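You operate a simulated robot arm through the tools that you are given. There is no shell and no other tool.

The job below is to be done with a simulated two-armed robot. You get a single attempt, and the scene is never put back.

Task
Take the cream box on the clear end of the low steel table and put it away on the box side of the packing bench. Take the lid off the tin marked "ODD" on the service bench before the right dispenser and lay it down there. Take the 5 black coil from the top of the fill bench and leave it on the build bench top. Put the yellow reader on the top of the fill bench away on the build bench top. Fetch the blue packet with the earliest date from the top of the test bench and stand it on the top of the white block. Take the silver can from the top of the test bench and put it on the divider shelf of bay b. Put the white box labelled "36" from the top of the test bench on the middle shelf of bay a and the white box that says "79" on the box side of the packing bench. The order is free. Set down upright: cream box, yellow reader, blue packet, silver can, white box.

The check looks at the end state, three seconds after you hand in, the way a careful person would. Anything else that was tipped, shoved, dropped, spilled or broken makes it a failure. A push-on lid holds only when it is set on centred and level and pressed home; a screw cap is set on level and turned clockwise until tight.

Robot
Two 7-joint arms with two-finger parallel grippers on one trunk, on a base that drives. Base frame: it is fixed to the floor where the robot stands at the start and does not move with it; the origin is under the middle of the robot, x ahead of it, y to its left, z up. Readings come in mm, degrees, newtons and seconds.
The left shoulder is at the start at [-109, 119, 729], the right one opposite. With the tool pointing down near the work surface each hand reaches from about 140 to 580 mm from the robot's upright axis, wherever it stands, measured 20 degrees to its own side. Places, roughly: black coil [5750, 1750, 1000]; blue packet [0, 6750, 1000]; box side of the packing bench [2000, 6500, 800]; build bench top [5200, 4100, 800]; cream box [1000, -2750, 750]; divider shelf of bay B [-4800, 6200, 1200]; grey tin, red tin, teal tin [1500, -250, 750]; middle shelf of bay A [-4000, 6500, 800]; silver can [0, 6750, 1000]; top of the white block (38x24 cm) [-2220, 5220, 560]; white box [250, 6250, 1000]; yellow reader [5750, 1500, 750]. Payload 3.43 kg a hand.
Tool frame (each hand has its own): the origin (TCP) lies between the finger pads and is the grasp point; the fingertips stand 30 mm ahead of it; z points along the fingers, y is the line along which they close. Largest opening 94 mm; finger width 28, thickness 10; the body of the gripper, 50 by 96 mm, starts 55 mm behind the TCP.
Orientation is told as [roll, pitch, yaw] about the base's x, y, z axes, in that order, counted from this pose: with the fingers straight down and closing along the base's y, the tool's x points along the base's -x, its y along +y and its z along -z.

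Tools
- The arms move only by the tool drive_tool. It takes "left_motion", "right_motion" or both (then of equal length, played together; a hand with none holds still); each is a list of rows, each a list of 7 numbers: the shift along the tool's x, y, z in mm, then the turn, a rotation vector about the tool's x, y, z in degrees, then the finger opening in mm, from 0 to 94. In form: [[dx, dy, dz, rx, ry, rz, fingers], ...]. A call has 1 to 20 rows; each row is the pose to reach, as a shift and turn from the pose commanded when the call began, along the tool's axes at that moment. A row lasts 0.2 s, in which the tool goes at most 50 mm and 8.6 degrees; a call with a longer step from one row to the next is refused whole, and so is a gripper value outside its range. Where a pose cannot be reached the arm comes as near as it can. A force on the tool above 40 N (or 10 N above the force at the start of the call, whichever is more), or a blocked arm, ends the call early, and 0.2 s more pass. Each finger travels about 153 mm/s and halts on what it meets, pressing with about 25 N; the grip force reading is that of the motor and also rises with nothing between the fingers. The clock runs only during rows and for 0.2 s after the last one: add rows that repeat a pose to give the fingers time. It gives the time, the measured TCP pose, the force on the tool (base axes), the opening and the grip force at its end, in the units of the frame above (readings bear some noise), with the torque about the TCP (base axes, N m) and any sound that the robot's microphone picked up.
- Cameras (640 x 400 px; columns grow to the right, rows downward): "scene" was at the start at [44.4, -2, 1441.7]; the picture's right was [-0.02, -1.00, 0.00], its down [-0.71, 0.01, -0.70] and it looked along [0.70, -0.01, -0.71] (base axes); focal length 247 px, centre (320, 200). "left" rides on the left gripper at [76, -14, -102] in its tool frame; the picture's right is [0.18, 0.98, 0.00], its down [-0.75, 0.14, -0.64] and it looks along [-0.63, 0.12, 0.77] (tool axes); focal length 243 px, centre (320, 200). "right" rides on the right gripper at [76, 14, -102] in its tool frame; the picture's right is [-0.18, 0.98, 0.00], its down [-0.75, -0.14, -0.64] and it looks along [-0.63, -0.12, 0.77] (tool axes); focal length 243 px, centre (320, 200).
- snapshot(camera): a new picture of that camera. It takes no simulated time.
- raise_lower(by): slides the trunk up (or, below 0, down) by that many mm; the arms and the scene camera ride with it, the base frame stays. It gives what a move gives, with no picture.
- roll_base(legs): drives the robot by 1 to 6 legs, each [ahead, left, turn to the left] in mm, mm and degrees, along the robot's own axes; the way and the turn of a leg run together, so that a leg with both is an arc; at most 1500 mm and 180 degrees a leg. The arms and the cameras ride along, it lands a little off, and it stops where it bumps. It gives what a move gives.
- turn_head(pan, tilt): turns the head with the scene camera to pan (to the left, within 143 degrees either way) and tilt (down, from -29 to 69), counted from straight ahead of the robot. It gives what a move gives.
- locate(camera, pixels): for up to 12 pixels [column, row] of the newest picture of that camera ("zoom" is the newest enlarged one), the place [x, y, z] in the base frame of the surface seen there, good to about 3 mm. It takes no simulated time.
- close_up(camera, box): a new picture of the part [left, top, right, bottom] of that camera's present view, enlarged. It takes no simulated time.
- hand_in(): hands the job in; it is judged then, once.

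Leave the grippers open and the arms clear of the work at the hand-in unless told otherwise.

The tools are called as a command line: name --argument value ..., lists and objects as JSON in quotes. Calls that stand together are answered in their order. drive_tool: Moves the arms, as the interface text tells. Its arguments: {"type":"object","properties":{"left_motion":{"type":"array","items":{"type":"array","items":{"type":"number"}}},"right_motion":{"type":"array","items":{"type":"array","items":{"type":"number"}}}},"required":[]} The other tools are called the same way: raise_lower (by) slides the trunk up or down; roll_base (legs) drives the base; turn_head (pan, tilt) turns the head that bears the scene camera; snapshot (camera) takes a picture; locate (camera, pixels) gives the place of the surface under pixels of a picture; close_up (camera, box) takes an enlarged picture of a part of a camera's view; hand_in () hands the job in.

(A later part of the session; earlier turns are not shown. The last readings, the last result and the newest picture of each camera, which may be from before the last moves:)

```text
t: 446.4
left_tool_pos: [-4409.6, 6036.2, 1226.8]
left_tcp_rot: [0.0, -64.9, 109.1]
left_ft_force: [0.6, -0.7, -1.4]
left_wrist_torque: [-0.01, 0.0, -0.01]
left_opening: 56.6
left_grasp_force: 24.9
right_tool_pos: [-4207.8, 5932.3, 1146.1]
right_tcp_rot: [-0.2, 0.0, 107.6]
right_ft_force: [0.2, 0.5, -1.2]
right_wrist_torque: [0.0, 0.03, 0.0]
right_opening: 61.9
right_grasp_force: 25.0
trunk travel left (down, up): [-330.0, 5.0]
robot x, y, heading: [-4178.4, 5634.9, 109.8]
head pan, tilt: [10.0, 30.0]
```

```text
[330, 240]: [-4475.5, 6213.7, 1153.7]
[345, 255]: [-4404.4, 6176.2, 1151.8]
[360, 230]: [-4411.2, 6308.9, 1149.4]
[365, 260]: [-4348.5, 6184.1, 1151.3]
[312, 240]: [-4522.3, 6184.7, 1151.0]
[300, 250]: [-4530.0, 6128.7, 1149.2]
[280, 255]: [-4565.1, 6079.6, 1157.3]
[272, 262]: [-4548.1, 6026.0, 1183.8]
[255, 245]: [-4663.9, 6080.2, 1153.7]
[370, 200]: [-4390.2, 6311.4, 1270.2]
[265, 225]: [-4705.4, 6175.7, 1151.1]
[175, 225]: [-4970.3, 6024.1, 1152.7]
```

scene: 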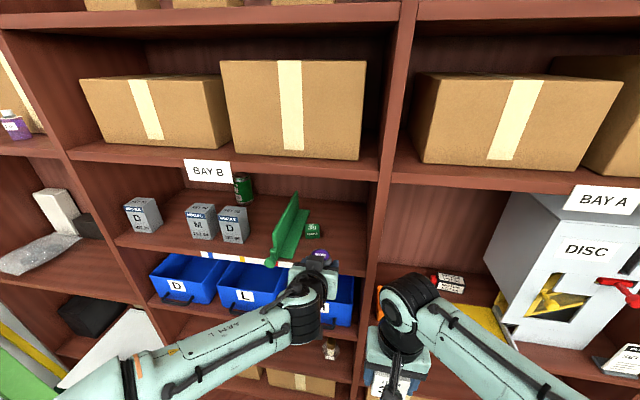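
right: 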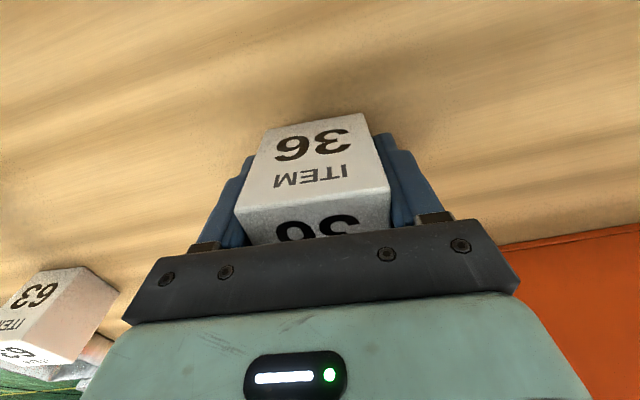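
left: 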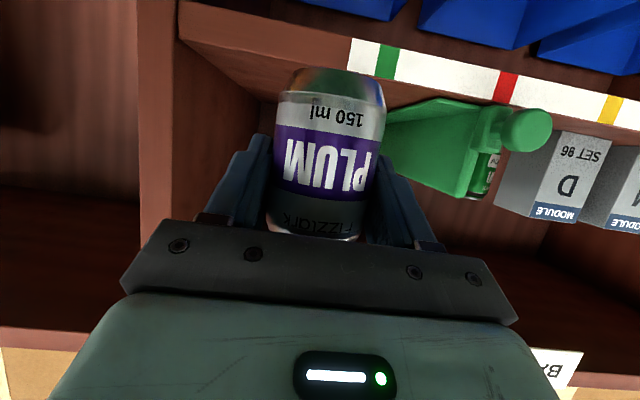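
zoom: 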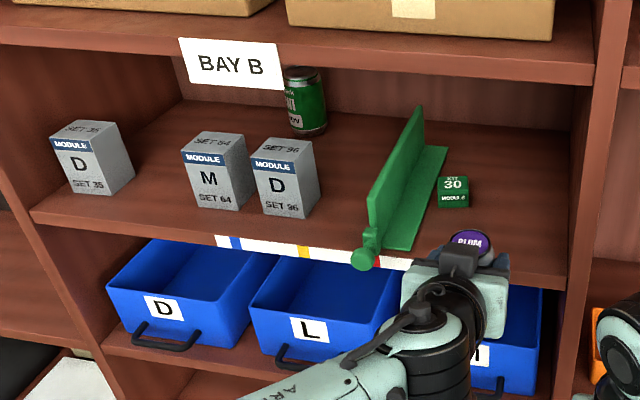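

I use the base to bring the can in: 45 right, then 100 ahead, then check.

roll_base --legs '[[0, -45, 0], [95, 0, 0]]'

snapshot --camera "left"

snapshot --camera "scene"

```text
t: 448.2
left_tool_pos: [-4397.3, 6138.5, 1224.6]
left_tcp_rot: [-0.1, -64.9, 109.2]
left_ft_force: [0.4, 0.2, -1.3]
left_wrist_torque: [0.02, 0.04, -0.01]
left_opening: 56.7
left_grasp_force: 24.8
right_tool_pos: [-4195.0, 6033.2, 1145.0]
right_tcp_rot: [0.0, -0.1, 107.8]
right_ft_force: [0.7, -0.3, -1.2]
right_wrist_torque: [-0.04, 0.03, -0.03]
right_opening: 61.9
right_grasp_force: 24.9
trunk travel left (down, up): [-330.0, 5.0]
robot x, y, heading: [-4166.3, 5734.9, 109.4]
head pan, tilt: [10.0, 30.0]
```

```text
taken
```

left: 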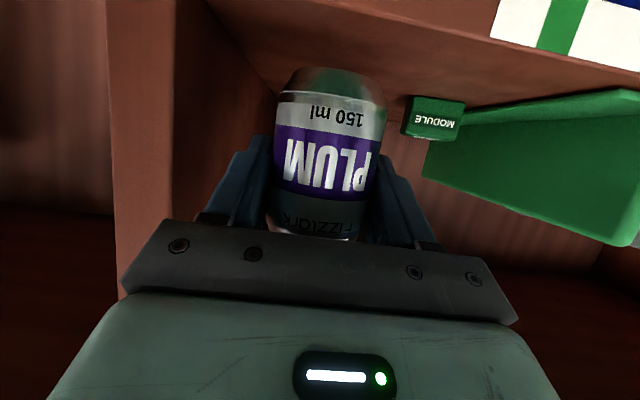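

```text
taken
```

scene: 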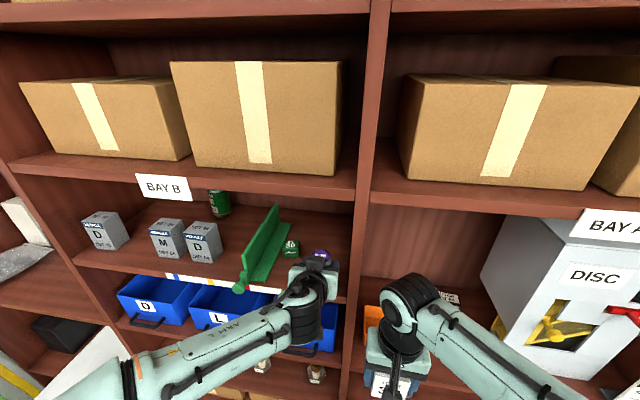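

The can is at u right; I reach 36 mm further in and lower 15.

drive_tool --left_motion '[[-7.6, 0, 16.3, 0, 0, 0, 0], [-15.2, 0, 32.6, 0, 0, 0, 0], [-8.4, 0, 35.8, 0, 0, 0, 0], [-1.6, 0, 38.9, 0, 0, 0, 0]]'

snapshot --camera "left"

close_up --camera "scene" --box '[220, 180, 380, 310]'

```text
t: 449.2
left_tool_pos: [-4410.6, 6171.7, 1213.4]
left_tcp_rot: [0.1, -64.9, 109.2]
left_ft_force: [-0.8, 0.5, -1.9]
left_wrist_torque: [0.01, 0.0, 0.01]
left_opening: 56.5
left_grasp_force: 25.5
right_tool_pos: [-4196.3, 6034.4, 1145.0]
right_tcp_rot: [-0.1, 0.0, 107.7]
right_ft_force: [-0.3, 0.5, 0.6]
right_wrist_torque: [0.02, -0.02, 0.01]
right_opening: 61.8
right_grasp_force: 25.3
trunk travel left (down, up): [-330.0, 5.0]
robot x, y, heading: [-4162.9, 5740.9, 109.5]
head pan, tilt: [10.0, 30.0]
```

```text
taken
```

left: 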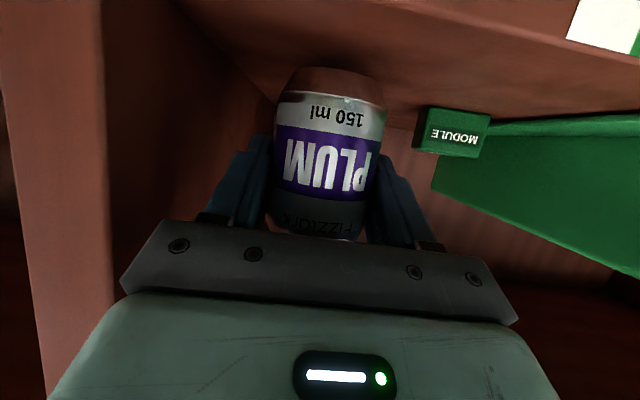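

```text
3.08 times, centred on (300, 245) of scene
```

zoom: 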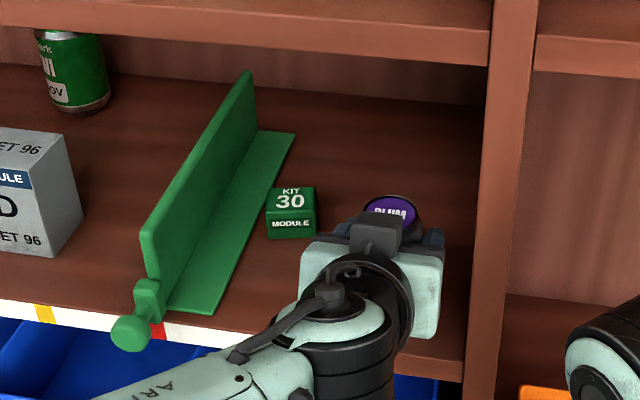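

I lower to contact in small steps.

drive_tool --left_motion '[[3.6, 0, 1.7, 0, 0, 0, 0], [6.3, 0, 3, 0, 0, 0, 0]]'

drive_tool --left_motion '[[0.9, 0, 0.4, 0, 0, 0, 0], [1.8, 0, 0.85, 0, 0, 0, 0], [1.8, 0, 0.85, 0, 0, 0, 0]]'

```text
t: 449.8
left_tool_pos: [-4409.7, 6171.1, 1206.1]
left_tcp_rot: [-0.1, -64.8, 109.3]
left_ft_force: [0.1, -0.6, -2.2]
left_wrist_torque: [0.0, 0.01, -0.02]
left_opening: 56.3
left_grasp_force: 24.8
right_tool_pos: [-4196.2, 6034.1, 1145.0]
right_tcp_rot: [0.0, -0.1, 107.7]
right_ft_force: [0.0, -0.1, -0.8]
right_wrist_torque: [-0.01, 0.01, -0.01]
right_opening: 61.9
right_grasp_force: 24.4
trunk travel left (down, up): [-330.0, 5.0]
robot x, y, heading: [-4163.4, 5740.4, 109.6]
head pan, tilt: [10.0, 30.0]
```

```text
t: 450.6
left_tool_pos: [-4411.2, 6172.2, 1204.0]
left_tcp_rot: [0.0, -64.9, 109.2]
left_ft_force: [-0.1, -0.6, -1.8]
left_wrist_torque: [0.0, 0.0, -0.01]
left_opening: 56.6
left_grasp_force: 24.7
right_tool_pos: [-4196.2, 6034.5, 1146.0]
right_tcp_rot: [0.0, -0.1, 107.7]
right_ft_force: [-0.4, -0.8, -0.5]
right_wrist_torque: [-0.01, 0.0, 0.01]
right_opening: 61.8
right_grasp_force: 24.9
trunk travel left (down, up): [-330.0, 5.0]
robot x, y, heading: [-4166.4, 5738.7, 109.5]
head pan, tilt: [10.0, 30.0]
```

drive_tool --left_motion '[[0.9, 0, 0.4, 0, 0, 0, 0], [1.8, 0, 0.85, 0, 0, 0, 0], [1.8, 0, 0.85, 0, 0, 0, 0]]'

drive_tool --left_motion '[[0.9, 0, 0.4, 0, 0, 0, 0], [1.8, 0, 0.85, 0, 0, 0, 0], [1.8, 0, 0.85, 0, 0, 0, 0]]'

```text
t: 451.4
left_tool_pos: [-4409.1, 6172.5, 1203.9]
left_tcp_rot: [0.0, -65.2, 109.2]
left_ft_force: [1.5, -2.1, 10.9]
left_wrist_torque: [-0.32, 0.06, 0.0]
left_opening: 56.2
left_grasp_force: 25.2
right_tool_pos: [-4195.9, 6034.2, 1146.6]
right_tcp_rot: [0.0, -0.1, 107.8]
right_ft_force: [0.5, 0.2, -1.3]
right_wrist_torque: [-0.01, -0.04, -0.03]
right_opening: 62.0
right_grasp_force: 24.9
trunk travel left (down, up): [-330.0, 5.0]
robot x, y, heading: [-4164.9, 5738.2, 109.6]
head pan, tilt: [10.0, 30.0]
```

```text
t: 452.2
left_tool_pos: [-4409.4, 6172.0, 1200.4]
left_tcp_rot: [-0.1, -65.2, 109.4]
left_ft_force: [-2.5, 0.2, 17.5]
left_wrist_torque: [0.11, -0.01, -0.04]
left_opening: 56.8
left_grasp_force: 25.6
right_tool_pos: [-4195.7, 6033.9, 1146.1]
right_tcp_rot: [-0.1, -0.1, 107.8]
right_ft_force: [-0.1, -0.4, -1.1]
right_wrist_torque: [-0.01, -0.01, -0.05]
right_opening: 61.7
right_grasp_force: 25.2
trunk travel left (down, up): [-330.0, 5.0]
robot x, y, heading: [-4160.1, 5737.3, 109.5]
head pan, tilt: [10.0, 30.0]
```

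Contact. I ease, open to 76, and withdraw straight back.

drive_tool --left_motion '[[-1.5, 0, -0.7, 0, 0, 0, 0], [-1.5, 0, -0.7, 0, 0, 0, 59], [-1.5, 0, -0.7, 0, 0, 0, 66], [-1.5, 0, -0.7, 0, 0, 0, 76], [-1.5, 0, -0.7, 0, 0, 0, 76], [7, 0, -19, 0, 0, 0, 76], [15.4, 0, -37, 0, 0, 0, 76], [32.3, 0, -73.2, 0, 0, 0, 76], [49, 0, -109, 0, 0, 0, 76]]'

snapshot --camera "left"

close_up --camera "scene" --box '[220, 180, 380, 310]'

```text
t: 454.2
left_tool_pos: [-4370.7, 6056.3, 1200.8]
left_tcp_rot: [-0.1, -65.0, 109.2]
left_ft_force: [-0.2, 0.0, 0.9]
left_wrist_torque: [0.02, -0.02, -0.02]
left_opening: 76.1
left_grasp_force: 0.0
right_tool_pos: [-4194.9, 6033.5, 1145.7]
right_tcp_rot: [0.0, 0.0, 107.8]
right_ft_force: [0.3, 0.0, -0.4]
right_wrist_torque: [-0.01, -0.01, -0.03]
right_opening: 61.8
right_grasp_force: 25.0
trunk travel left (down, up): [-330.0, 5.0]
robot x, y, heading: [-4163.6, 5737.9, 109.5]
head pan, tilt: [10.0, 30.0]
```

```text
taken
```

left: 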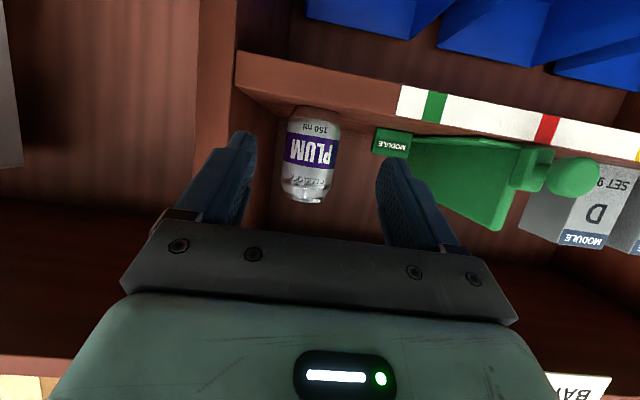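

```text
3.08 times, centred on (300, 245) of scene
```

zoom: 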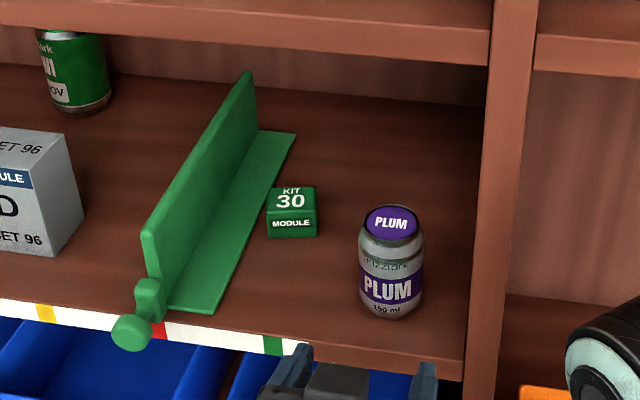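

The can stands upright on the divider shelf. I back off 150, set the left hand upright again, and shift right for box 36.

roll_base --legs '[[-150, 0, 0]]'

drive_tool --left_motion '[[0, 0, 0, 0, 8.1, 0, 76], [0, 0, 0, 0, 16.2, 0, 76], [0, 0, 0, 0, 24.3, 0, 76], [0, 0, 0, 0, 32.4, 0, 76], [0, 0, 0, 0, 40.5, 0, 76], [0, 0, 0, 0, 48.6, 0, 76], [0, 0, 0, 0, 56.7, 0, 76], [0, 0, 0, 0, 65, 0, 76]]'

roll_base --legs '[[0, -167, 0], [140, 0, 0]]'

turn_head --pan -5 --tilt 45

snapshot --camera "scene"

snapshot --camera "right"

```text
t: 455.5
left_tool_pos: [-4319.9, 5917.7, 1200.9]
left_tcp_rot: [-0.1, -64.9, 109.3]
left_ft_force: [-0.2, 0.0, 0.2]
left_wrist_torque: [0.02, -0.01, 0.03]
left_opening: 76.1
left_grasp_force: 0.0
right_tool_pos: [-4146.6, 5892.6, 1146.7]
right_tcp_rot: [-0.1, 0.0, 107.7]
right_ft_force: [-0.1, -1.4, -0.2]
right_wrist_torque: [0.01, 0.04, 0.01]
right_opening: 61.7
right_grasp_force: 25.5
trunk travel left (down, up): [-330.0, 5.0]
robot x, y, heading: [-4110.6, 5591.6, 109.5]
head pan, tilt: [10.0, 30.0]
```

```text
t: 457.3
left_tool_pos: [-4320.7, 5917.9, 1199.5]
left_tcp_rot: [0.1, 0.3, 109.3]
left_ft_force: [-0.2, -0.4, 0.1]
left_wrist_torque: [-0.03, 0.02, 0.0]
left_opening: 75.8
left_grasp_force: 0.1
right_tool_pos: [-4145.5, 5893.1, 1144.7]
right_tcp_rot: [-0.1, 0.0, 107.8]
right_ft_force: [1.6, 0.4, -0.7]
right_wrist_torque: [-0.02, 0.01, -0.01]
right_opening: 61.8
right_grasp_force: 24.7
trunk travel left (down, up): [-330.0, 5.0]
robot x, y, heading: [-4114.0, 5593.7, 109.7]
head pan, tilt: [10.0, 30.0]
```

```text
t: 460.4
left_tool_pos: [-4208.0, 6103.2, 1200.4]
left_tcp_rot: [-0.1, 0.1, 109.0]
left_ft_force: [0.5, -0.3, -0.1]
left_wrist_torque: [-0.01, 0.0, -0.01]
left_opening: 75.7
left_grasp_force: 0.1
right_tool_pos: [-4032.8, 6079.0, 1145.2]
right_tcp_rot: [-0.1, 0.1, 107.4]
right_ft_force: [0.7, 0.0, -1.3]
right_wrist_torque: [-0.03, -0.02, -0.01]
right_opening: 62.0
right_grasp_force: 24.9
trunk travel left (down, up): [-330.0, 5.0]
robot x, y, heading: [-4003.7, 5781.7, 109.2]
head pan, tilt: [10.0, 30.0]
```

```text
t: 461.1
left_tool_pos: [-4207.6, 6104.0, 1200.1]
left_tcp_rot: [0.0, 0.2, 108.8]
left_ft_force: [-0.4, 0.2, -0.2]
left_wrist_torque: [0.02, -0.02, 0.0]
left_opening: 76.0
left_grasp_force: 0.1
right_tool_pos: [-4032.8, 6078.4, 1146.1]
right_tcp_rot: [-0.1, 0.1, 107.3]
right_ft_force: [-0.6, 0.5, -1.2]
right_wrist_torque: [0.02, 0.0, 0.01]
right_opening: 61.5
right_grasp_force: 25.3
trunk travel left (down, up): [-330.0, 5.0]
robot x, y, heading: [-4002.9, 5781.5, 109.1]
head pan, tilt: [-5.0, 45.0]
```

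```text
taken
```

scene: 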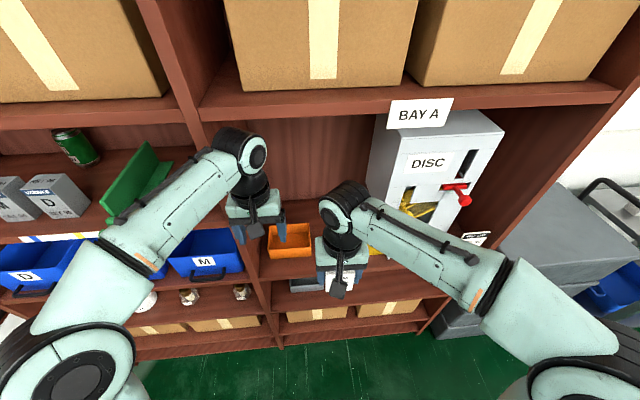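

```text
taken
```

right: 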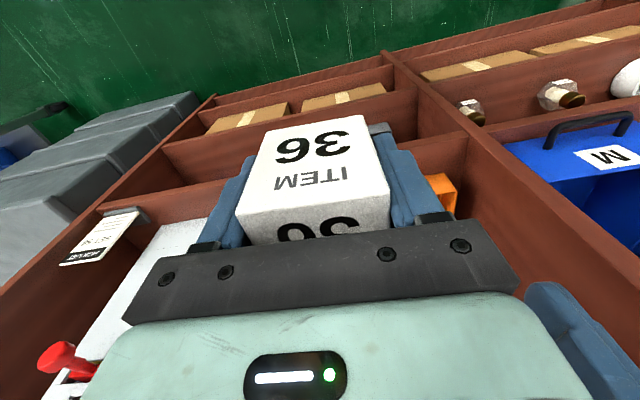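

I lower box 36 in front of the shelf to TCP z≈905, then reach in to (-4089,6284).

drive_tool --right_motion '[[0, 0, 40, 0, 0, 0, 0], [0, 0, 80, 0, 0, 0, 0], [0, 0, 120, 0, 0, -1, 0], [0, 0, 160, 0, 0, -2, 0], [0, 0, 200, 0, 0, -2.7, 0], [0, 0, 240, 0, 0, -2.7, 0], [-42, -2, 240, 0, 0, -2.7, 0], [-85, -4, 240, 0, 0, -2.7, 0], [-128, -5, 240, 0, 0, -2.7, 0], [-170, -6, 240, 0, 0, -2.7, 0], [-212, -7.5, 240, 0, 0, -2.7, 0]]'

snapshot --camera "right"

close_up --camera "scene" --box '[240, 180, 420, 320]'

```text
t: 463.5
left_tool_pos: [-4209.4, 6104.0, 1200.4]
left_tcp_rot: [0.0, 0.1, 108.9]
left_ft_force: [-0.4, 0.4, 0.3]
left_wrist_torque: [-0.01, 0.05, -0.01]
left_opening: 75.8
left_grasp_force: 0.0
right_tool_pos: [-4087.8, 6284.1, 905.4]
right_tcp_rot: [-0.1, 0.0, 110.3]
right_ft_force: [0.0, 0.3, -0.7]
right_wrist_torque: [0.01, 0.01, -0.03]
right_opening: 61.7
right_grasp_force: 25.2
trunk travel left (down, up): [-330.0, 5.0]
robot x, y, heading: [-4002.2, 5781.7, 109.2]
head pan, tilt: [-5.0, 45.0]
```

```text
taken
```

right: 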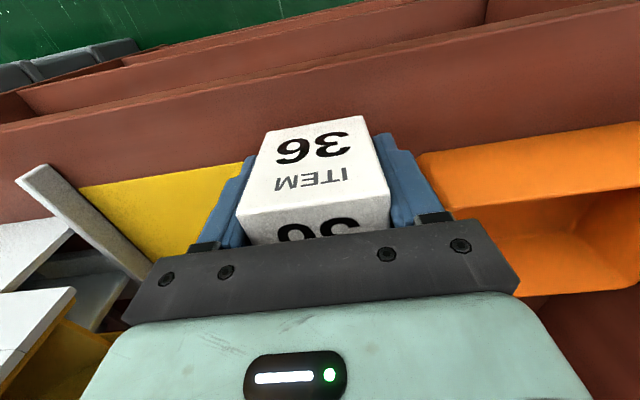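

```text
2.86 times, centred on (330, 250) of scene
```

zoom: 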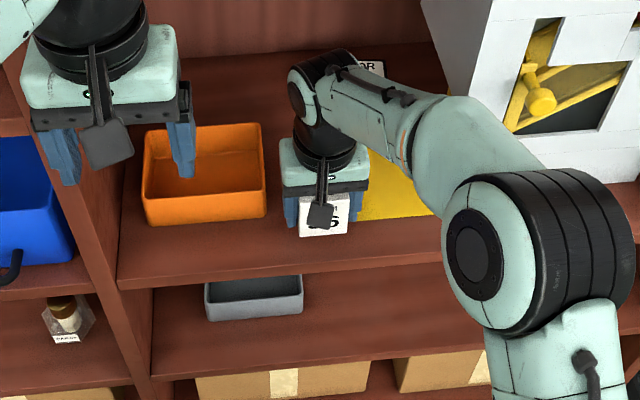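

locate --camera "right" --pixels '[[425, 160], [440, 200], [422, 165], [395, 150], [330, 105], [330, 90], [245, 165], [500, 130]]'

```text
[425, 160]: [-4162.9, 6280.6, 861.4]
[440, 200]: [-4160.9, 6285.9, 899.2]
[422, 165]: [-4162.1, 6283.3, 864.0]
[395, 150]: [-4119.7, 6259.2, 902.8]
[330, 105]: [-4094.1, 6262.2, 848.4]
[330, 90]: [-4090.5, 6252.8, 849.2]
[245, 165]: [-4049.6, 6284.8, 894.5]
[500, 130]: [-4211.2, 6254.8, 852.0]
```

The finger keeps 30 mm from the tray. I lower.

drive_tool --right_motion '[[0, 0, 6, 0, 0, 0, 0], [0, 0, 12, 0, 0, 0, 0]]'

drive_tool --right_motion '[[0, 0, 2, 0, 0, 0, 0], [0, 0, 4, 0, 0, 0, 0], [0, 0, 4, 0, 0, 0, 0]]'

drive_tool --right_motion '[[0, 0, 1, 0, 0, 0, 0], [0, 0, 2, 0, 0, 0, 0], [0, 0, 2, 0, 0, 0, 0]]'

```text
t: 464.1
left_tool_pos: [-4208.2, 6104.3, 1200.7]
left_tcp_rot: [0.0, 0.1, 108.9]
left_ft_force: [-0.1, -0.5, 0.1]
left_wrist_torque: [0.0, -0.02, -0.06]
left_opening: 76.0
left_grasp_force: 0.0
right_tool_pos: [-4089.6, 6283.6, 894.6]
right_tcp_rot: [0.0, -0.1, 110.1]
right_ft_force: [0.3, -0.4, 0.0]
right_wrist_torque: [0.01, 0.0, -0.02]
right_opening: 61.8
right_grasp_force: 25.2
trunk travel left (down, up): [-330.0, 5.0]
robot x, y, heading: [-4005.1, 5780.9, 109.2]
head pan, tilt: [-5.0, 45.0]
```

```text
t: 464.9
left_tool_pos: [-4208.3, 6103.7, 1199.4]
left_tcp_rot: [0.0, 0.1, 108.9]
left_ft_force: [-0.3, -0.5, -0.3]
left_wrist_torque: [0.04, -0.01, -0.02]
left_opening: 76.0
left_grasp_force: 0.0
right_tool_pos: [-4088.5, 6283.2, 889.2]
right_tcp_rot: [-0.2, 0.0, 110.2]
right_ft_force: [0.3, 0.5, 0.2]
right_wrist_torque: [-0.02, -0.01, 0.02]
right_opening: 61.8
right_grasp_force: 24.9
trunk travel left (down, up): [-330.0, 5.0]
robot x, y, heading: [-4000.9, 5784.9, 109.0]
head pan, tilt: [-5.0, 45.0]
```

```text
t: 465.7
left_tool_pos: [-4208.2, 6104.5, 1199.7]
left_tcp_rot: [0.0, 0.1, 108.9]
left_ft_force: [0.0, 0.3, 0.1]
left_wrist_torque: [-0.04, 0.0, 0.0]
left_opening: 75.9
left_grasp_force: 0.1
right_tool_pos: [-4089.1, 6283.6, 888.0]
right_tcp_rot: [-0.2, 0.0, 110.1]
right_ft_force: [-0.1, 0.4, -1.1]
right_wrist_torque: [-0.04, 0.04, 0.03]
right_opening: 61.8
right_grasp_force: 25.2
trunk travel left (down, up): [-330.0, 5.0]
robot x, y, heading: [-4001.8, 5779.9, 109.4]
head pan, tilt: [-5.0, 45.0]
```

drive_tool --right_motion '[[0, 0, 1, 0, 0, 0, 0], [0, 0, 2, 0, 0, 0, 0], [0, 0, 2, 0, 0, 0, 0]]'

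drive_tool --right_motion '[[0, 0, 1, 0, 0, 0, 0], [0, 0, 2, 0, 0, 0, 0], [0, 0, 2, 0, 0, 0, 0]]'

```text
t: 466.5
left_tool_pos: [-4208.1, 6103.2, 1201.3]
left_tcp_rot: [0.1, 0.2, 108.9]
left_ft_force: [-0.1, -1.2, 0.8]
left_wrist_torque: [0.0, 0.01, 0.01]
left_opening: 76.0
left_grasp_force: 0.0
right_tool_pos: [-4090.3, 6283.2, 885.9]
right_tcp_rot: [-0.1, 0.0, 110.2]
right_ft_force: [-0.2, 0.1, -0.4]
right_wrist_torque: [-0.01, -0.04, 0.01]
right_opening: 61.8
right_grasp_force: 24.9
trunk travel left (down, up): [-330.0, 5.0]
robot x, y, heading: [-3998.1, 5780.6, 108.9]
head pan, tilt: [-5.0, 45.0]
```

```text
t: 467.3
left_tool_pos: [-4208.9, 6104.1, 1200.4]
left_tcp_rot: [0.1, 0.1, 108.9]
left_ft_force: [0.6, -0.5, 0.1]
left_wrist_torque: [0.0, 0.01, 0.01]
left_opening: 76.0
left_grasp_force: 0.1
right_tool_pos: [-4090.2, 6283.2, 884.1]
right_tcp_rot: [-0.1, -0.1, 110.2]
right_ft_force: [0.3, 0.1, 2.4]
right_wrist_torque: [0.01, 0.04, -0.03]
right_opening: 61.9
right_grasp_force: 25.1
trunk travel left (down, up): [-330.0, 5.0]
robot x, y, heading: [-4004.1, 5783.7, 109.1]
head pan, tilt: [-5.0, 45.0]
```

Contact begins (2.4 N). One more mm, then release and withdraw upwards and back.

drive_tool --right_motion '[[0, 0, 0.8, 0, 0, 0, 0], [0, 0, 0.8, 0, 0, 0, 64], [0, 0, 0.5, 0, 0, 0, 70], [0, 0, 0, 0, 0, 0, 78], [0, 0, 0, 0, 0, 0, 78], [0, 0, -30, 0, 0, 0, 78], [0, 0, -70, 0, 0, 0, 78], [0, 0, -110, 0, 0, 0, 78], [30, 0, -130, 0, 0, 0, 78], [75, 0, -130, 0, 0, 0, 78], [120, 0, -130, 0, 0, 0, 78], [165, 0, -130, 0, 0, 0, 78], [200, 0, -150, 0, 0, 0, 78]]'

snapshot --camera "right"

close_up --camera "scene" --box '[220, 180, 420, 320]'

```text
t: 470.1
left_tool_pos: [-4207.7, 6102.9, 1200.2]
left_tcp_rot: [0.0, 0.0, 109.0]
left_ft_force: [-0.2, -0.1, 0.7]
left_wrist_torque: [0.0, -0.01, 0.01]
left_opening: 75.8
left_grasp_force: 0.1
right_tool_pos: [-4020.3, 6092.6, 1035.2]
right_tcp_rot: [-0.1, 0.0, 110.1]
right_ft_force: [-0.8, 0.3, 0.0]
right_wrist_torque: [0.02, 0.02, -0.04]
right_opening: 78.1
right_grasp_force: 0.0
trunk travel left (down, up): [-330.0, 5.0]
robot x, y, heading: [-4003.0, 5780.9, 109.4]
head pan, tilt: [-5.0, 45.0]
```

```text
taken
```

right: 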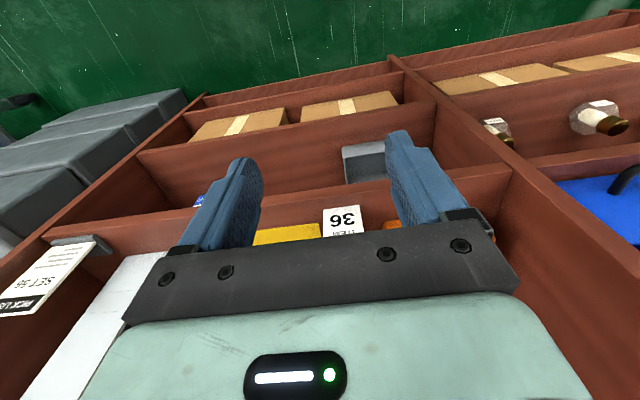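

```text
2.86 times, centred on (320, 250) of scene
```

zoom: 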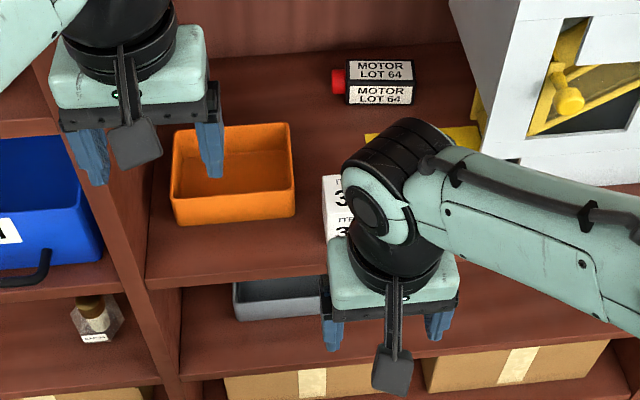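

Box 36 stands on bay A's shelf. Now the long way to the fill bench. First I retrace back east.

roll_base --legs '[[-300, 0, 0], [0, 0, -109.4], [1303, 452, 0], [1150, 300, 0]]'

```text
t: 489.0
left_tool_pos: [-1029.0, 6225.8, 1200.8]
left_tcp_rot: [0.0, 0.1, -2.1]
left_ft_force: [-0.2, -0.2, 0.4]
left_wrist_torque: [0.01, -0.02, -0.04]
left_opening: 76.1
left_grasp_force: 0.1
right_tool_pos: [-1105.5, 6054.7, 1034.5]
right_tcp_rot: [-0.2, 0.0, -0.8]
right_ft_force: [0.7, -0.4, -1.0]
right_wrist_torque: [0.03, 0.0, 0.0]
right_opening: 78.0
right_grasp_force: 0.0
trunk travel left (down, up): [-330.0, 5.0]
robot x, y, heading: [-1403.2, 6145.3, -1.9]
head pan, tilt: [-5.0, 45.0]
```

roll_base --legs '[[564, -327, 0], [369, -558, 0], [933, -69, 0], [1087, -495, 0], [618, -530, 0], [618, -530, 0]]'

raise_lower --by -180

turn_head --pan -20 --tilt 20

snapshot --camera "scene"

```text
t: 517.2
left_tool_pos: [3053.6, 3598.3, 1201.0]
left_tcp_rot: [-0.2, 0.2, -2.8]
left_ft_force: [0.4, -0.3, 0.3]
left_wrist_torque: [-0.01, 0.03, -0.01]
left_opening: 76.1
left_grasp_force: 0.0
right_tool_pos: [2975.6, 3427.3, 1035.5]
right_tcp_rot: [-0.1, 0.0, -1.5]
right_ft_force: [0.0, 0.3, -1.0]
right_wrist_torque: [-0.01, -0.01, -0.04]
right_opening: 78.0
right_grasp_force: 0.1
trunk travel left (down, up): [-330.0, 5.0]
robot x, y, heading: [2678.3, 3525.4, -2.3]
head pan, tilt: [-5.0, 45.0]
```

```text
t: 519.2
left_tool_pos: [3053.9, 3599.9, 1020.9]
left_tcp_rot: [0.0, 0.0, -2.8]
left_ft_force: [0.6, -0.2, 0.3]
left_wrist_torque: [0.01, -0.03, -0.02]
left_opening: 76.1
left_grasp_force: 0.1
right_tool_pos: [2976.0, 3427.9, 856.2]
right_tcp_rot: [0.1, -0.1, -1.5]
right_ft_force: [-0.5, -0.1, -0.5]
right_wrist_torque: [0.0, -0.02, -0.04]
right_opening: 77.9
right_grasp_force: 0.1
trunk travel left (down, up): [-150.0, 185.0]
robot x, y, heading: [2678.1, 3525.3, -2.4]
head pan, tilt: [-5.0, 45.0]
```

```text
t: 520.1
left_tool_pos: [3053.1, 3597.4, 1021.3]
left_tcp_rot: [0.0, 0.2, -2.7]
left_ft_force: [-0.2, 0.5, 0.2]
left_wrist_torque: [0.0, 0.03, 0.0]
left_opening: 76.0
left_grasp_force: 0.0
right_tool_pos: [2974.9, 3427.9, 855.5]
right_tcp_rot: [-0.2, 0.1, -1.4]
right_ft_force: [0.2, 0.0, -0.1]
right_wrist_torque: [0.0, 0.01, 0.01]
right_opening: 78.0
right_grasp_force: 0.1
trunk travel left (down, up): [-150.0, 185.0]
robot x, y, heading: [2681.3, 3525.8, -2.3]
head pan, tilt: [-20.0, 20.0]
```

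```text
taken
```

scene: 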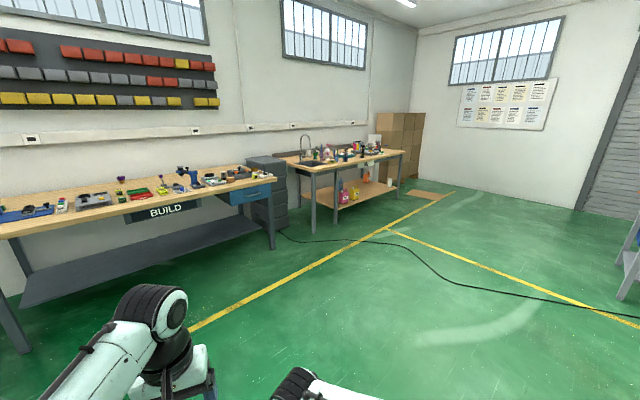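

The build bench is at left, the fill bench (with the sink) behind it. I zoom and locate.

close_up --camera "scene" --box '[260, 120, 430, 240]'

locate --camera "scene" --pixels '[[315, 172], [405, 152], [312, 230], [405, 190], [275, 248], [270, 185], [5, 235], [240, 190], [350, 155], [285, 225]]'

```text
3.33 times, centred on (345, 180) of scene
```

zoom: 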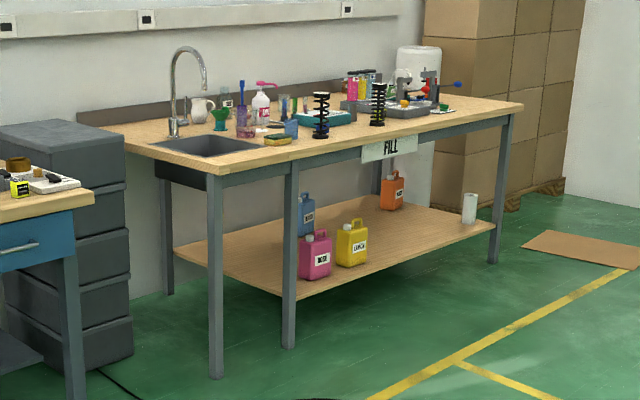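

```text
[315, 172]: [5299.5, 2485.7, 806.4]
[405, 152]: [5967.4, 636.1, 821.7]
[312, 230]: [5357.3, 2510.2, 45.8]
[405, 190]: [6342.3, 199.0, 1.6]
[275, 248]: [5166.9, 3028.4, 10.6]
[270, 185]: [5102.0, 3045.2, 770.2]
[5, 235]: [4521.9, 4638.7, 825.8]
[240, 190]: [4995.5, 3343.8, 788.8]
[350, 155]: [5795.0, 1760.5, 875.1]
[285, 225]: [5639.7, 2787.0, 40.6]
```

Fill bench front edge runs from (5300,2486) to (5967,636), top ≈815. I drive to about (4750,1300) and turn to heading 20°.

roll_base --legs '[[719, -714, 0], [719, -714, 0], [719, -714, 0], [0, 0, 22]]'

turn_head --pan 0 --tilt 25

snapshot --camera "scene"

close_up --camera "scene" --box '[200, 130, 440, 280]'

```text
t: 540.6
left_tool_pos: [5134.7, 1587.1, 1020.2]
left_tcp_rot: [0.1, 0.1, 21.2]
left_ft_force: [-0.3, 0.0, 1.3]
left_wrist_torque: [0.02, -0.04, 0.0]
left_opening: 76.0
left_grasp_force: 0.0
right_tool_pos: [5132.7, 1400.2, 854.7]
right_tcp_rot: [0.0, 0.0, 22.3]
right_ft_force: [0.8, -0.1, 0.1]
right_wrist_torque: [-0.02, 0.01, -0.01]
right_opening: 78.1
right_grasp_force: 0.0
trunk travel left (down, up): [-150.0, 185.0]
robot x, y, heading: [4821.8, 1368.6, 21.2]
head pan, tilt: [-20.0, 20.0]
```

```text
t: 541.4
left_tool_pos: [5135.0, 1588.5, 1019.3]
left_tcp_rot: [0.0, 0.1, 21.2]
left_ft_force: [0.4, -0.4, -0.9]
left_wrist_torque: [0.05, -0.01, 0.0]
left_opening: 76.1
left_grasp_force: 0.1
right_tool_pos: [5132.3, 1399.1, 854.9]
right_tcp_rot: [0.0, 0.0, 22.4]
right_ft_force: [0.8, 0.4, -1.1]
right_wrist_torque: [-0.04, -0.03, -0.01]
right_opening: 77.9
right_grasp_force: 0.0
trunk travel left (down, up): [-150.0, 185.0]
robot x, y, heading: [4824.8, 1368.5, 21.6]
head pan, tilt: [0.0, 25.0]
```

```text
taken
```

scene: 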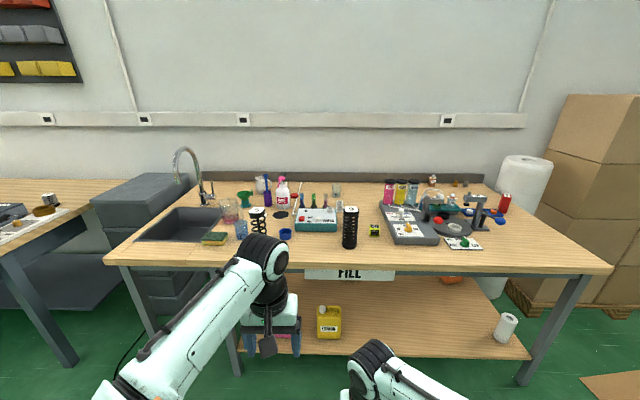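

```text
2.67 times, centred on (320, 205) of scene
```

zoom: 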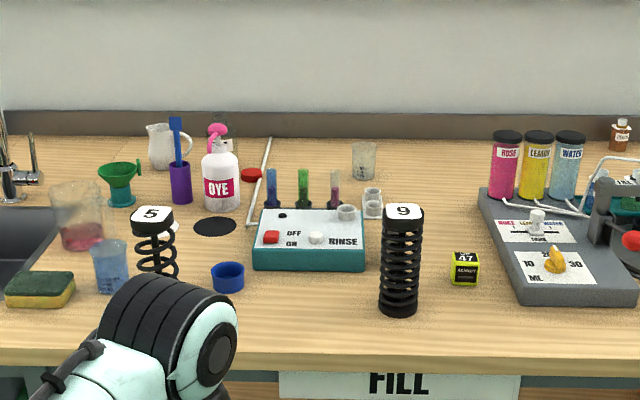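

Coil 5 stands left at zoom (152,240), coil 9 at (402,260). The small yellow thing at (465,268) could be the reader. I zoom.

close_up --camera "scene" --box '[350, 215, 400, 245]'

locate --camera "scene" --pixels '[[257, 210], [257, 235], [374, 231], [371, 227], [380, 227], [374, 236], [350, 210], [240, 230], [285, 232], [300, 270], [212, 237], [295, 190]]'

close_up --camera "scene" --box '[220, 190, 300, 250]'

```text
12.80 times, centred on (375, 230) of scene
```

zoom: 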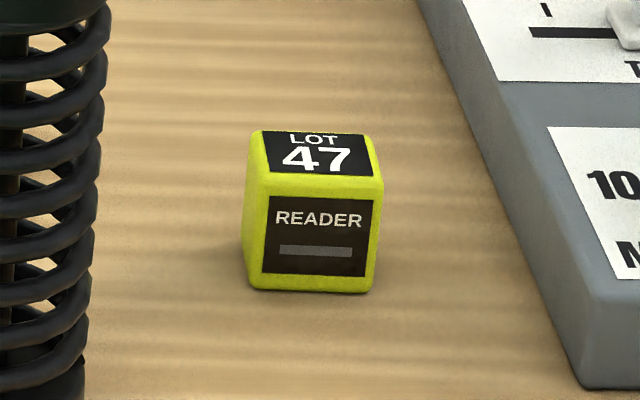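

```text
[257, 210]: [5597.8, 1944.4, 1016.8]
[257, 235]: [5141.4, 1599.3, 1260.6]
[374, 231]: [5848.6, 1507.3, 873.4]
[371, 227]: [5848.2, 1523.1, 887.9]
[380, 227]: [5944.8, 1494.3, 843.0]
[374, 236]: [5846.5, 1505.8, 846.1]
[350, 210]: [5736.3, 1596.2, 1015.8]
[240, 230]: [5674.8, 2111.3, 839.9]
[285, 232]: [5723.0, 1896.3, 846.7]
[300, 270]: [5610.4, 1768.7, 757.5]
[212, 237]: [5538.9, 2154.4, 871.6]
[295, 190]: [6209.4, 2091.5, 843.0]
```

```text
6.67 times, centred on (260, 220) of scene
```

zoom: 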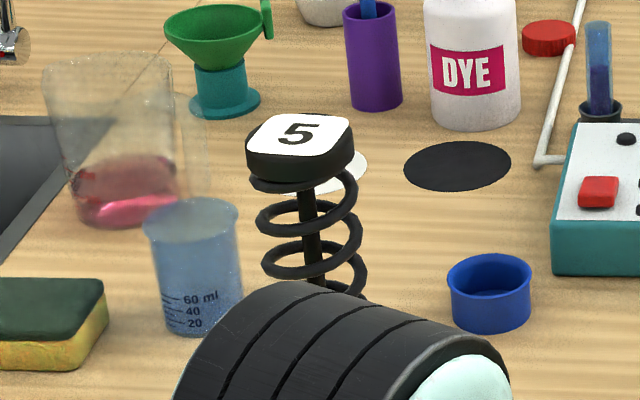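

Coil 5 stands at about (5600,1945), top z≈1017; the reader (LOT 47 READER) at (5850,1507). I raise the trunk and hands, then drive up to the coil with the left hand.

raise_lower --by 150

drive_tool --right_motion '[[0, 0, -40, 0, 0, 0, 94], [0, 0, -80, 0, 0, 0, 94], [0, 0, -120, 0, 0, 0, 94], [0, 0, -160, 0, 0, 0, 94]]'

roll_base --legs '[[0, 197, -1], [430, 0, 0]]'

turn_head --pan 8 --tilt 50

snapshot --camera "scene"

snapshot --camera "left"

```text
t: 543.2
left_tool_pos: [5133.2, 1588.3, 1171.3]
left_tcp_rot: [0.0, 0.2, 21.2]
left_ft_force: [-1.3, 0.1, -0.5]
left_wrist_torque: [0.02, 0.03, 0.0]
left_opening: 76.0
left_grasp_force: 0.0
right_tool_pos: [5131.3, 1399.7, 1005.4]
right_tcp_rot: [0.0, 0.0, 22.5]
right_ft_force: [-0.5, -1.1, 0.4]
right_wrist_torque: [-0.01, -0.02, 0.0]
right_opening: 77.9
right_grasp_force: 0.0
trunk travel left (down, up): [-300.0, 35.0]
robot x, y, heading: [4821.1, 1366.7, 21.6]
head pan, tilt: [0.0, 25.0]
```

```text
t: 544.2
left_tool_pos: [5134.4, 1588.2, 1169.1]
left_tcp_rot: [0.0, 0.0, 21.2]
left_ft_force: [-0.1, -0.2, 0.1]
left_wrist_torque: [0.02, -0.02, -0.02]
left_opening: 76.2
left_grasp_force: 0.1
right_tool_pos: [5131.0, 1401.0, 1167.2]
right_tcp_rot: [-0.1, 0.0, 22.3]
right_ft_force: [0.0, 0.5, 1.2]
right_wrist_torque: [0.01, -0.01, 0.02]
right_opening: 94.0
right_grasp_force: 0.0
trunk travel left (down, up): [-300.0, 35.0]
robot x, y, heading: [4817.3, 1370.3, 21.6]
head pan, tilt: [0.0, 25.0]
```

```text
t: 548.9
left_tool_pos: [5479.0, 1927.0, 1171.1]
left_tcp_rot: [0.1, 0.1, 20.2]
left_ft_force: [0.9, -0.5, 0.0]
left_wrist_torque: [0.01, 0.0, 0.0]
left_opening: 75.9
left_grasp_force: 0.1
right_tool_pos: [5472.9, 1739.4, 1166.1]
right_tcp_rot: [0.0, -0.1, 21.5]
right_ft_force: [0.7, 0.6, 0.1]
right_wrist_torque: [0.0, 0.0, -0.02]
right_opening: 93.9
right_grasp_force: 0.1
trunk travel left (down, up): [-300.0, 35.0]
robot x, y, heading: [5162.0, 1714.5, 20.5]
head pan, tilt: [0.0, 25.0]
```

```text
t: 549.8
left_tool_pos: [5477.8, 1926.8, 1170.7]
left_tcp_rot: [0.0, 0.0, 20.2]
left_ft_force: [0.5, -0.3, -0.6]
left_wrist_torque: [0.01, -0.01, -0.02]
left_opening: 75.9
left_grasp_force: 0.1
right_tool_pos: [5472.0, 1739.1, 1166.9]
right_tcp_rot: [0.0, -0.1, 21.5]
right_ft_force: [0.7, -0.6, -0.3]
right_wrist_torque: [0.0, 0.0, -0.01]
right_opening: 93.7
right_grasp_force: 0.0
trunk travel left (down, up): [-300.0, 35.0]
robot x, y, heading: [5165.9, 1711.8, 20.4]
head pan, tilt: [8.0, 50.0]
```

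```text
taken
```

scene: 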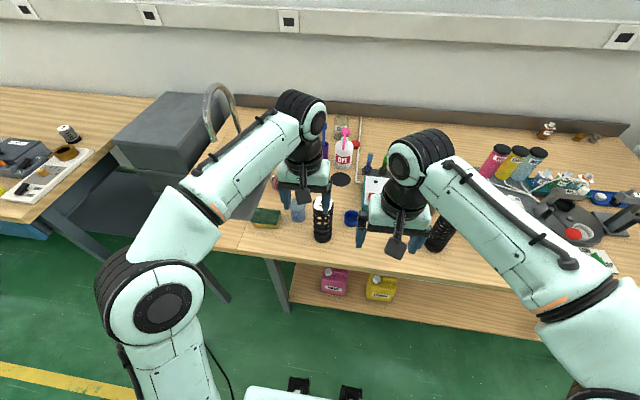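

```text
taken
```

left: 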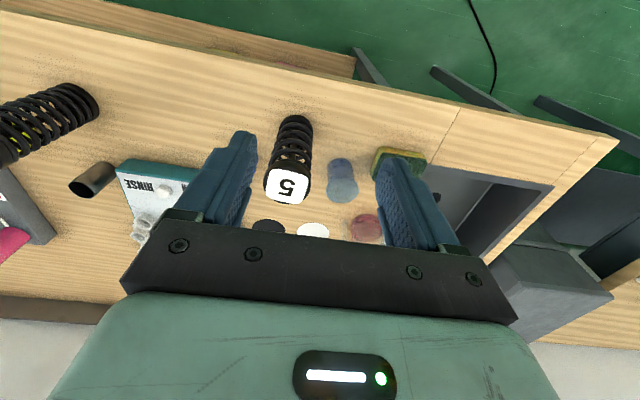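

close_up --camera "left" --box '[230, 100, 400, 245]'

locate --camera "left" --pixels '[[287, 187], [269, 175], [305, 180], [300, 203], [266, 197], [287, 150], [295, 120], [342, 165], [340, 190], [275, 225], [312, 230], [365, 225]]'

```text
2.76 times, centred on (315, 172) of left
```

zoom: 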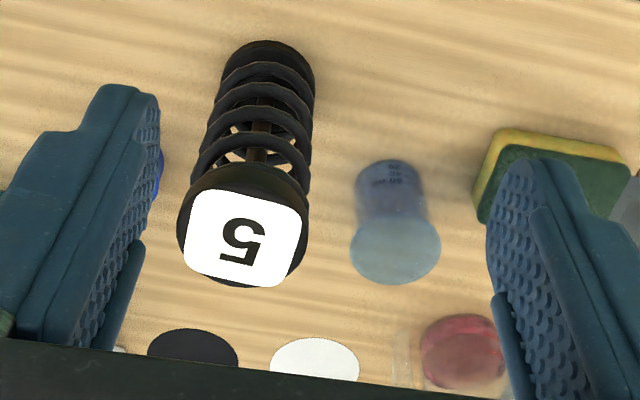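

```text
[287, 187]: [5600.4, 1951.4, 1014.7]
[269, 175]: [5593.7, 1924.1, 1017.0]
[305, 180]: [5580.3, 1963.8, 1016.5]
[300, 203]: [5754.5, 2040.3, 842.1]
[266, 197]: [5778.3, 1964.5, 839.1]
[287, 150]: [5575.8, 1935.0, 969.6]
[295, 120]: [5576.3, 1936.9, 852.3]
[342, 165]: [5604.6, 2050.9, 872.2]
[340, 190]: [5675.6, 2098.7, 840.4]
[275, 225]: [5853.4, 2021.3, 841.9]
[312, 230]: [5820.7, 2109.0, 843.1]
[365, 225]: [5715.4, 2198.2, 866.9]
```

Coil 5: cap centre (5598,1946), top 1016, ~50 wide. I move the left hand above it to z≈1080.

drive_tool --left_motion '[[-40, -8, 20, 0, 0, 0, 76], [-80, -16, 45, 0, 0, 0, 76], [-119.2, -23.6, 70, 0, 0, 0, 76], [-119.2, -23.6, 91, 0, 0, 0, 76]]'

snapshot --camera "left"

```text
t: 550.8
left_tool_pos: [5598.8, 1947.0, 1080.6]
left_tcp_rot: [0.1, 0.1, 20.2]
left_ft_force: [-0.5, 0.1, 0.7]
left_wrist_torque: [0.01, -0.03, 0.04]
left_opening: 76.0
left_grasp_force: 0.0
right_tool_pos: [5470.2, 1740.1, 1166.4]
right_tcp_rot: [-0.1, -0.2, 21.5]
right_ft_force: [-0.1, -0.5, -0.2]
right_wrist_torque: [0.0, -0.03, 0.0]
right_opening: 94.2
right_grasp_force: 0.2
trunk travel left (down, up): [-300.0, 35.0]
robot x, y, heading: [5158.7, 1711.8, 20.7]
head pan, tilt: [8.0, 50.0]
```

```text
taken
```

left: 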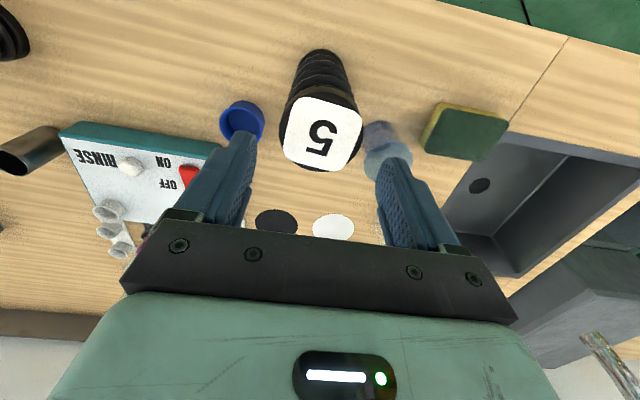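

locate --camera "left" --pixels '[[320, 135], [283, 128], [361, 130], [320, 100], [318, 165], [285, 150], [355, 155]]'

```text
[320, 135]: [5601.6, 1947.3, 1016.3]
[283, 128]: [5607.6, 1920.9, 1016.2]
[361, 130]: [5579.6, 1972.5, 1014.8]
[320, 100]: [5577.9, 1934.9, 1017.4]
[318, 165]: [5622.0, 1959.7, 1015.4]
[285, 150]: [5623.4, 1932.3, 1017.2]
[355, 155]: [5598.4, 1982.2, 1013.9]
```

Centred. I open to 88, descend 83 mm, close and lift gently.

drive_tool --left_motion '[[0, 0, 0, 0, 0, 0, 88], [0, 0, 40, 0, 0, 0, 88], [0, 0, 75, 0, 0, 0, 88], [0, 0, 83, 0, 0, 0, 88], [0, 0, 83, 0, 0, 0, 70], [0, 0, 83, 0, 0, 0, 40], [0, 0, 83, 0, 0, 0, 0], [0, 0, 83, 0, 0, 0, 0], [0, 0, 83, 0, 0, 0, 0]]'

snapshot --camera "left"

```text
t: 552.8
left_tool_pos: [5598.2, 1946.6, 995.5]
left_tcp_rot: [-0.1, 0.1, 20.2]
left_ft_force: [0.6, 0.4, 0.1]
left_wrist_torque: [-0.01, -0.01, -0.01]
left_opening: 65.2
left_grasp_force: 25.2
right_tool_pos: [5472.1, 1739.3, 1165.3]
right_tcp_rot: [0.0, 0.0, 21.6]
right_ft_force: [1.0, -0.2, 1.0]
right_wrist_torque: [0.0, 0.03, 0.01]
right_opening: 93.8
right_grasp_force: 0.1
trunk travel left (down, up): [-300.0, 35.0]
robot x, y, heading: [5164.7, 1715.1, 20.4]
head pan, tilt: [8.0, 50.0]
```

```text
taken
```

left: 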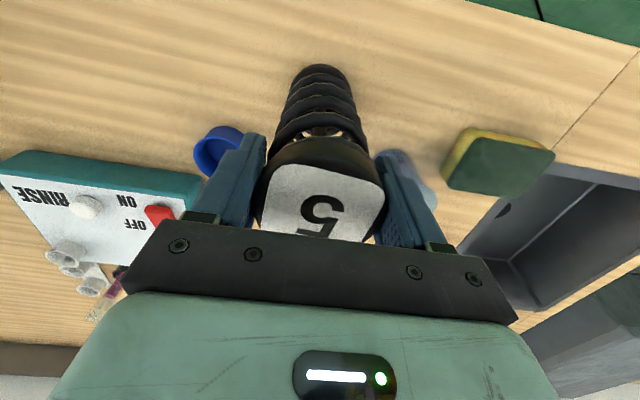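

Gripped at 65 mm. I lift slowly.

drive_tool --left_motion '[[0, 0, -3, 0, 0, 0, 0], [0, 0, -7, 0, 0, 0, 0], [0, 0, -12, 0, 0, 0, 0], [0, 0, -20, 0, 0, 0, 0], [0, 0, -20, 0, 0, 0, 0]]'

snapshot --camera "left"

close_up --camera "scene" --box '[240, 100, 400, 270]'

```text
t: 554.0
left_tool_pos: [5598.4, 1947.0, 1016.6]
left_tcp_rot: [0.0, 0.1, 20.2]
left_ft_force: [0.4, -0.7, -0.6]
left_wrist_torque: [0.03, 0.02, 0.0]
left_opening: 64.9
left_grasp_force: 25.1
right_tool_pos: [5472.1, 1740.6, 1165.5]
right_tcp_rot: [0.0, 0.0, 21.5]
right_ft_force: [0.0, -0.1, 0.0]
right_wrist_torque: [0.01, 0.0, 0.01]
right_opening: 93.9
right_grasp_force: 0.0
trunk travel left (down, up): [-300.0, 35.0]
robot x, y, heading: [5158.4, 1716.1, 20.5]
head pan, tilt: [8.0, 50.0]
```

```text
taken
```

left: 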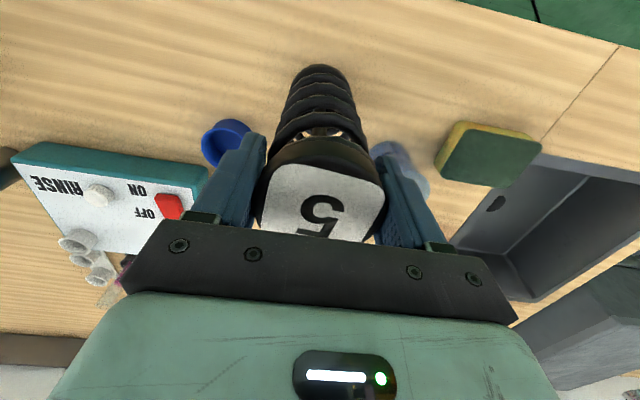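

```text
2.35 times, centred on (320, 185) of scene
```

zoom: 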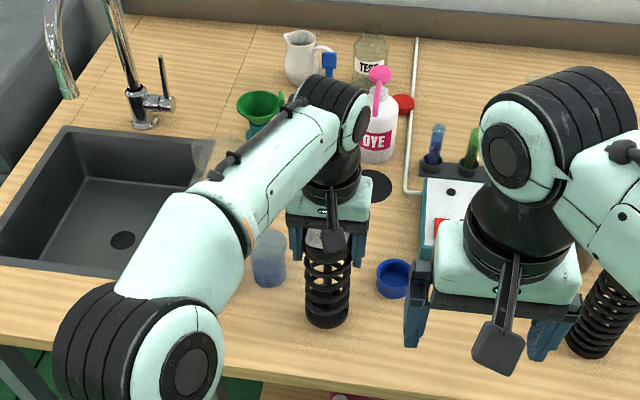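

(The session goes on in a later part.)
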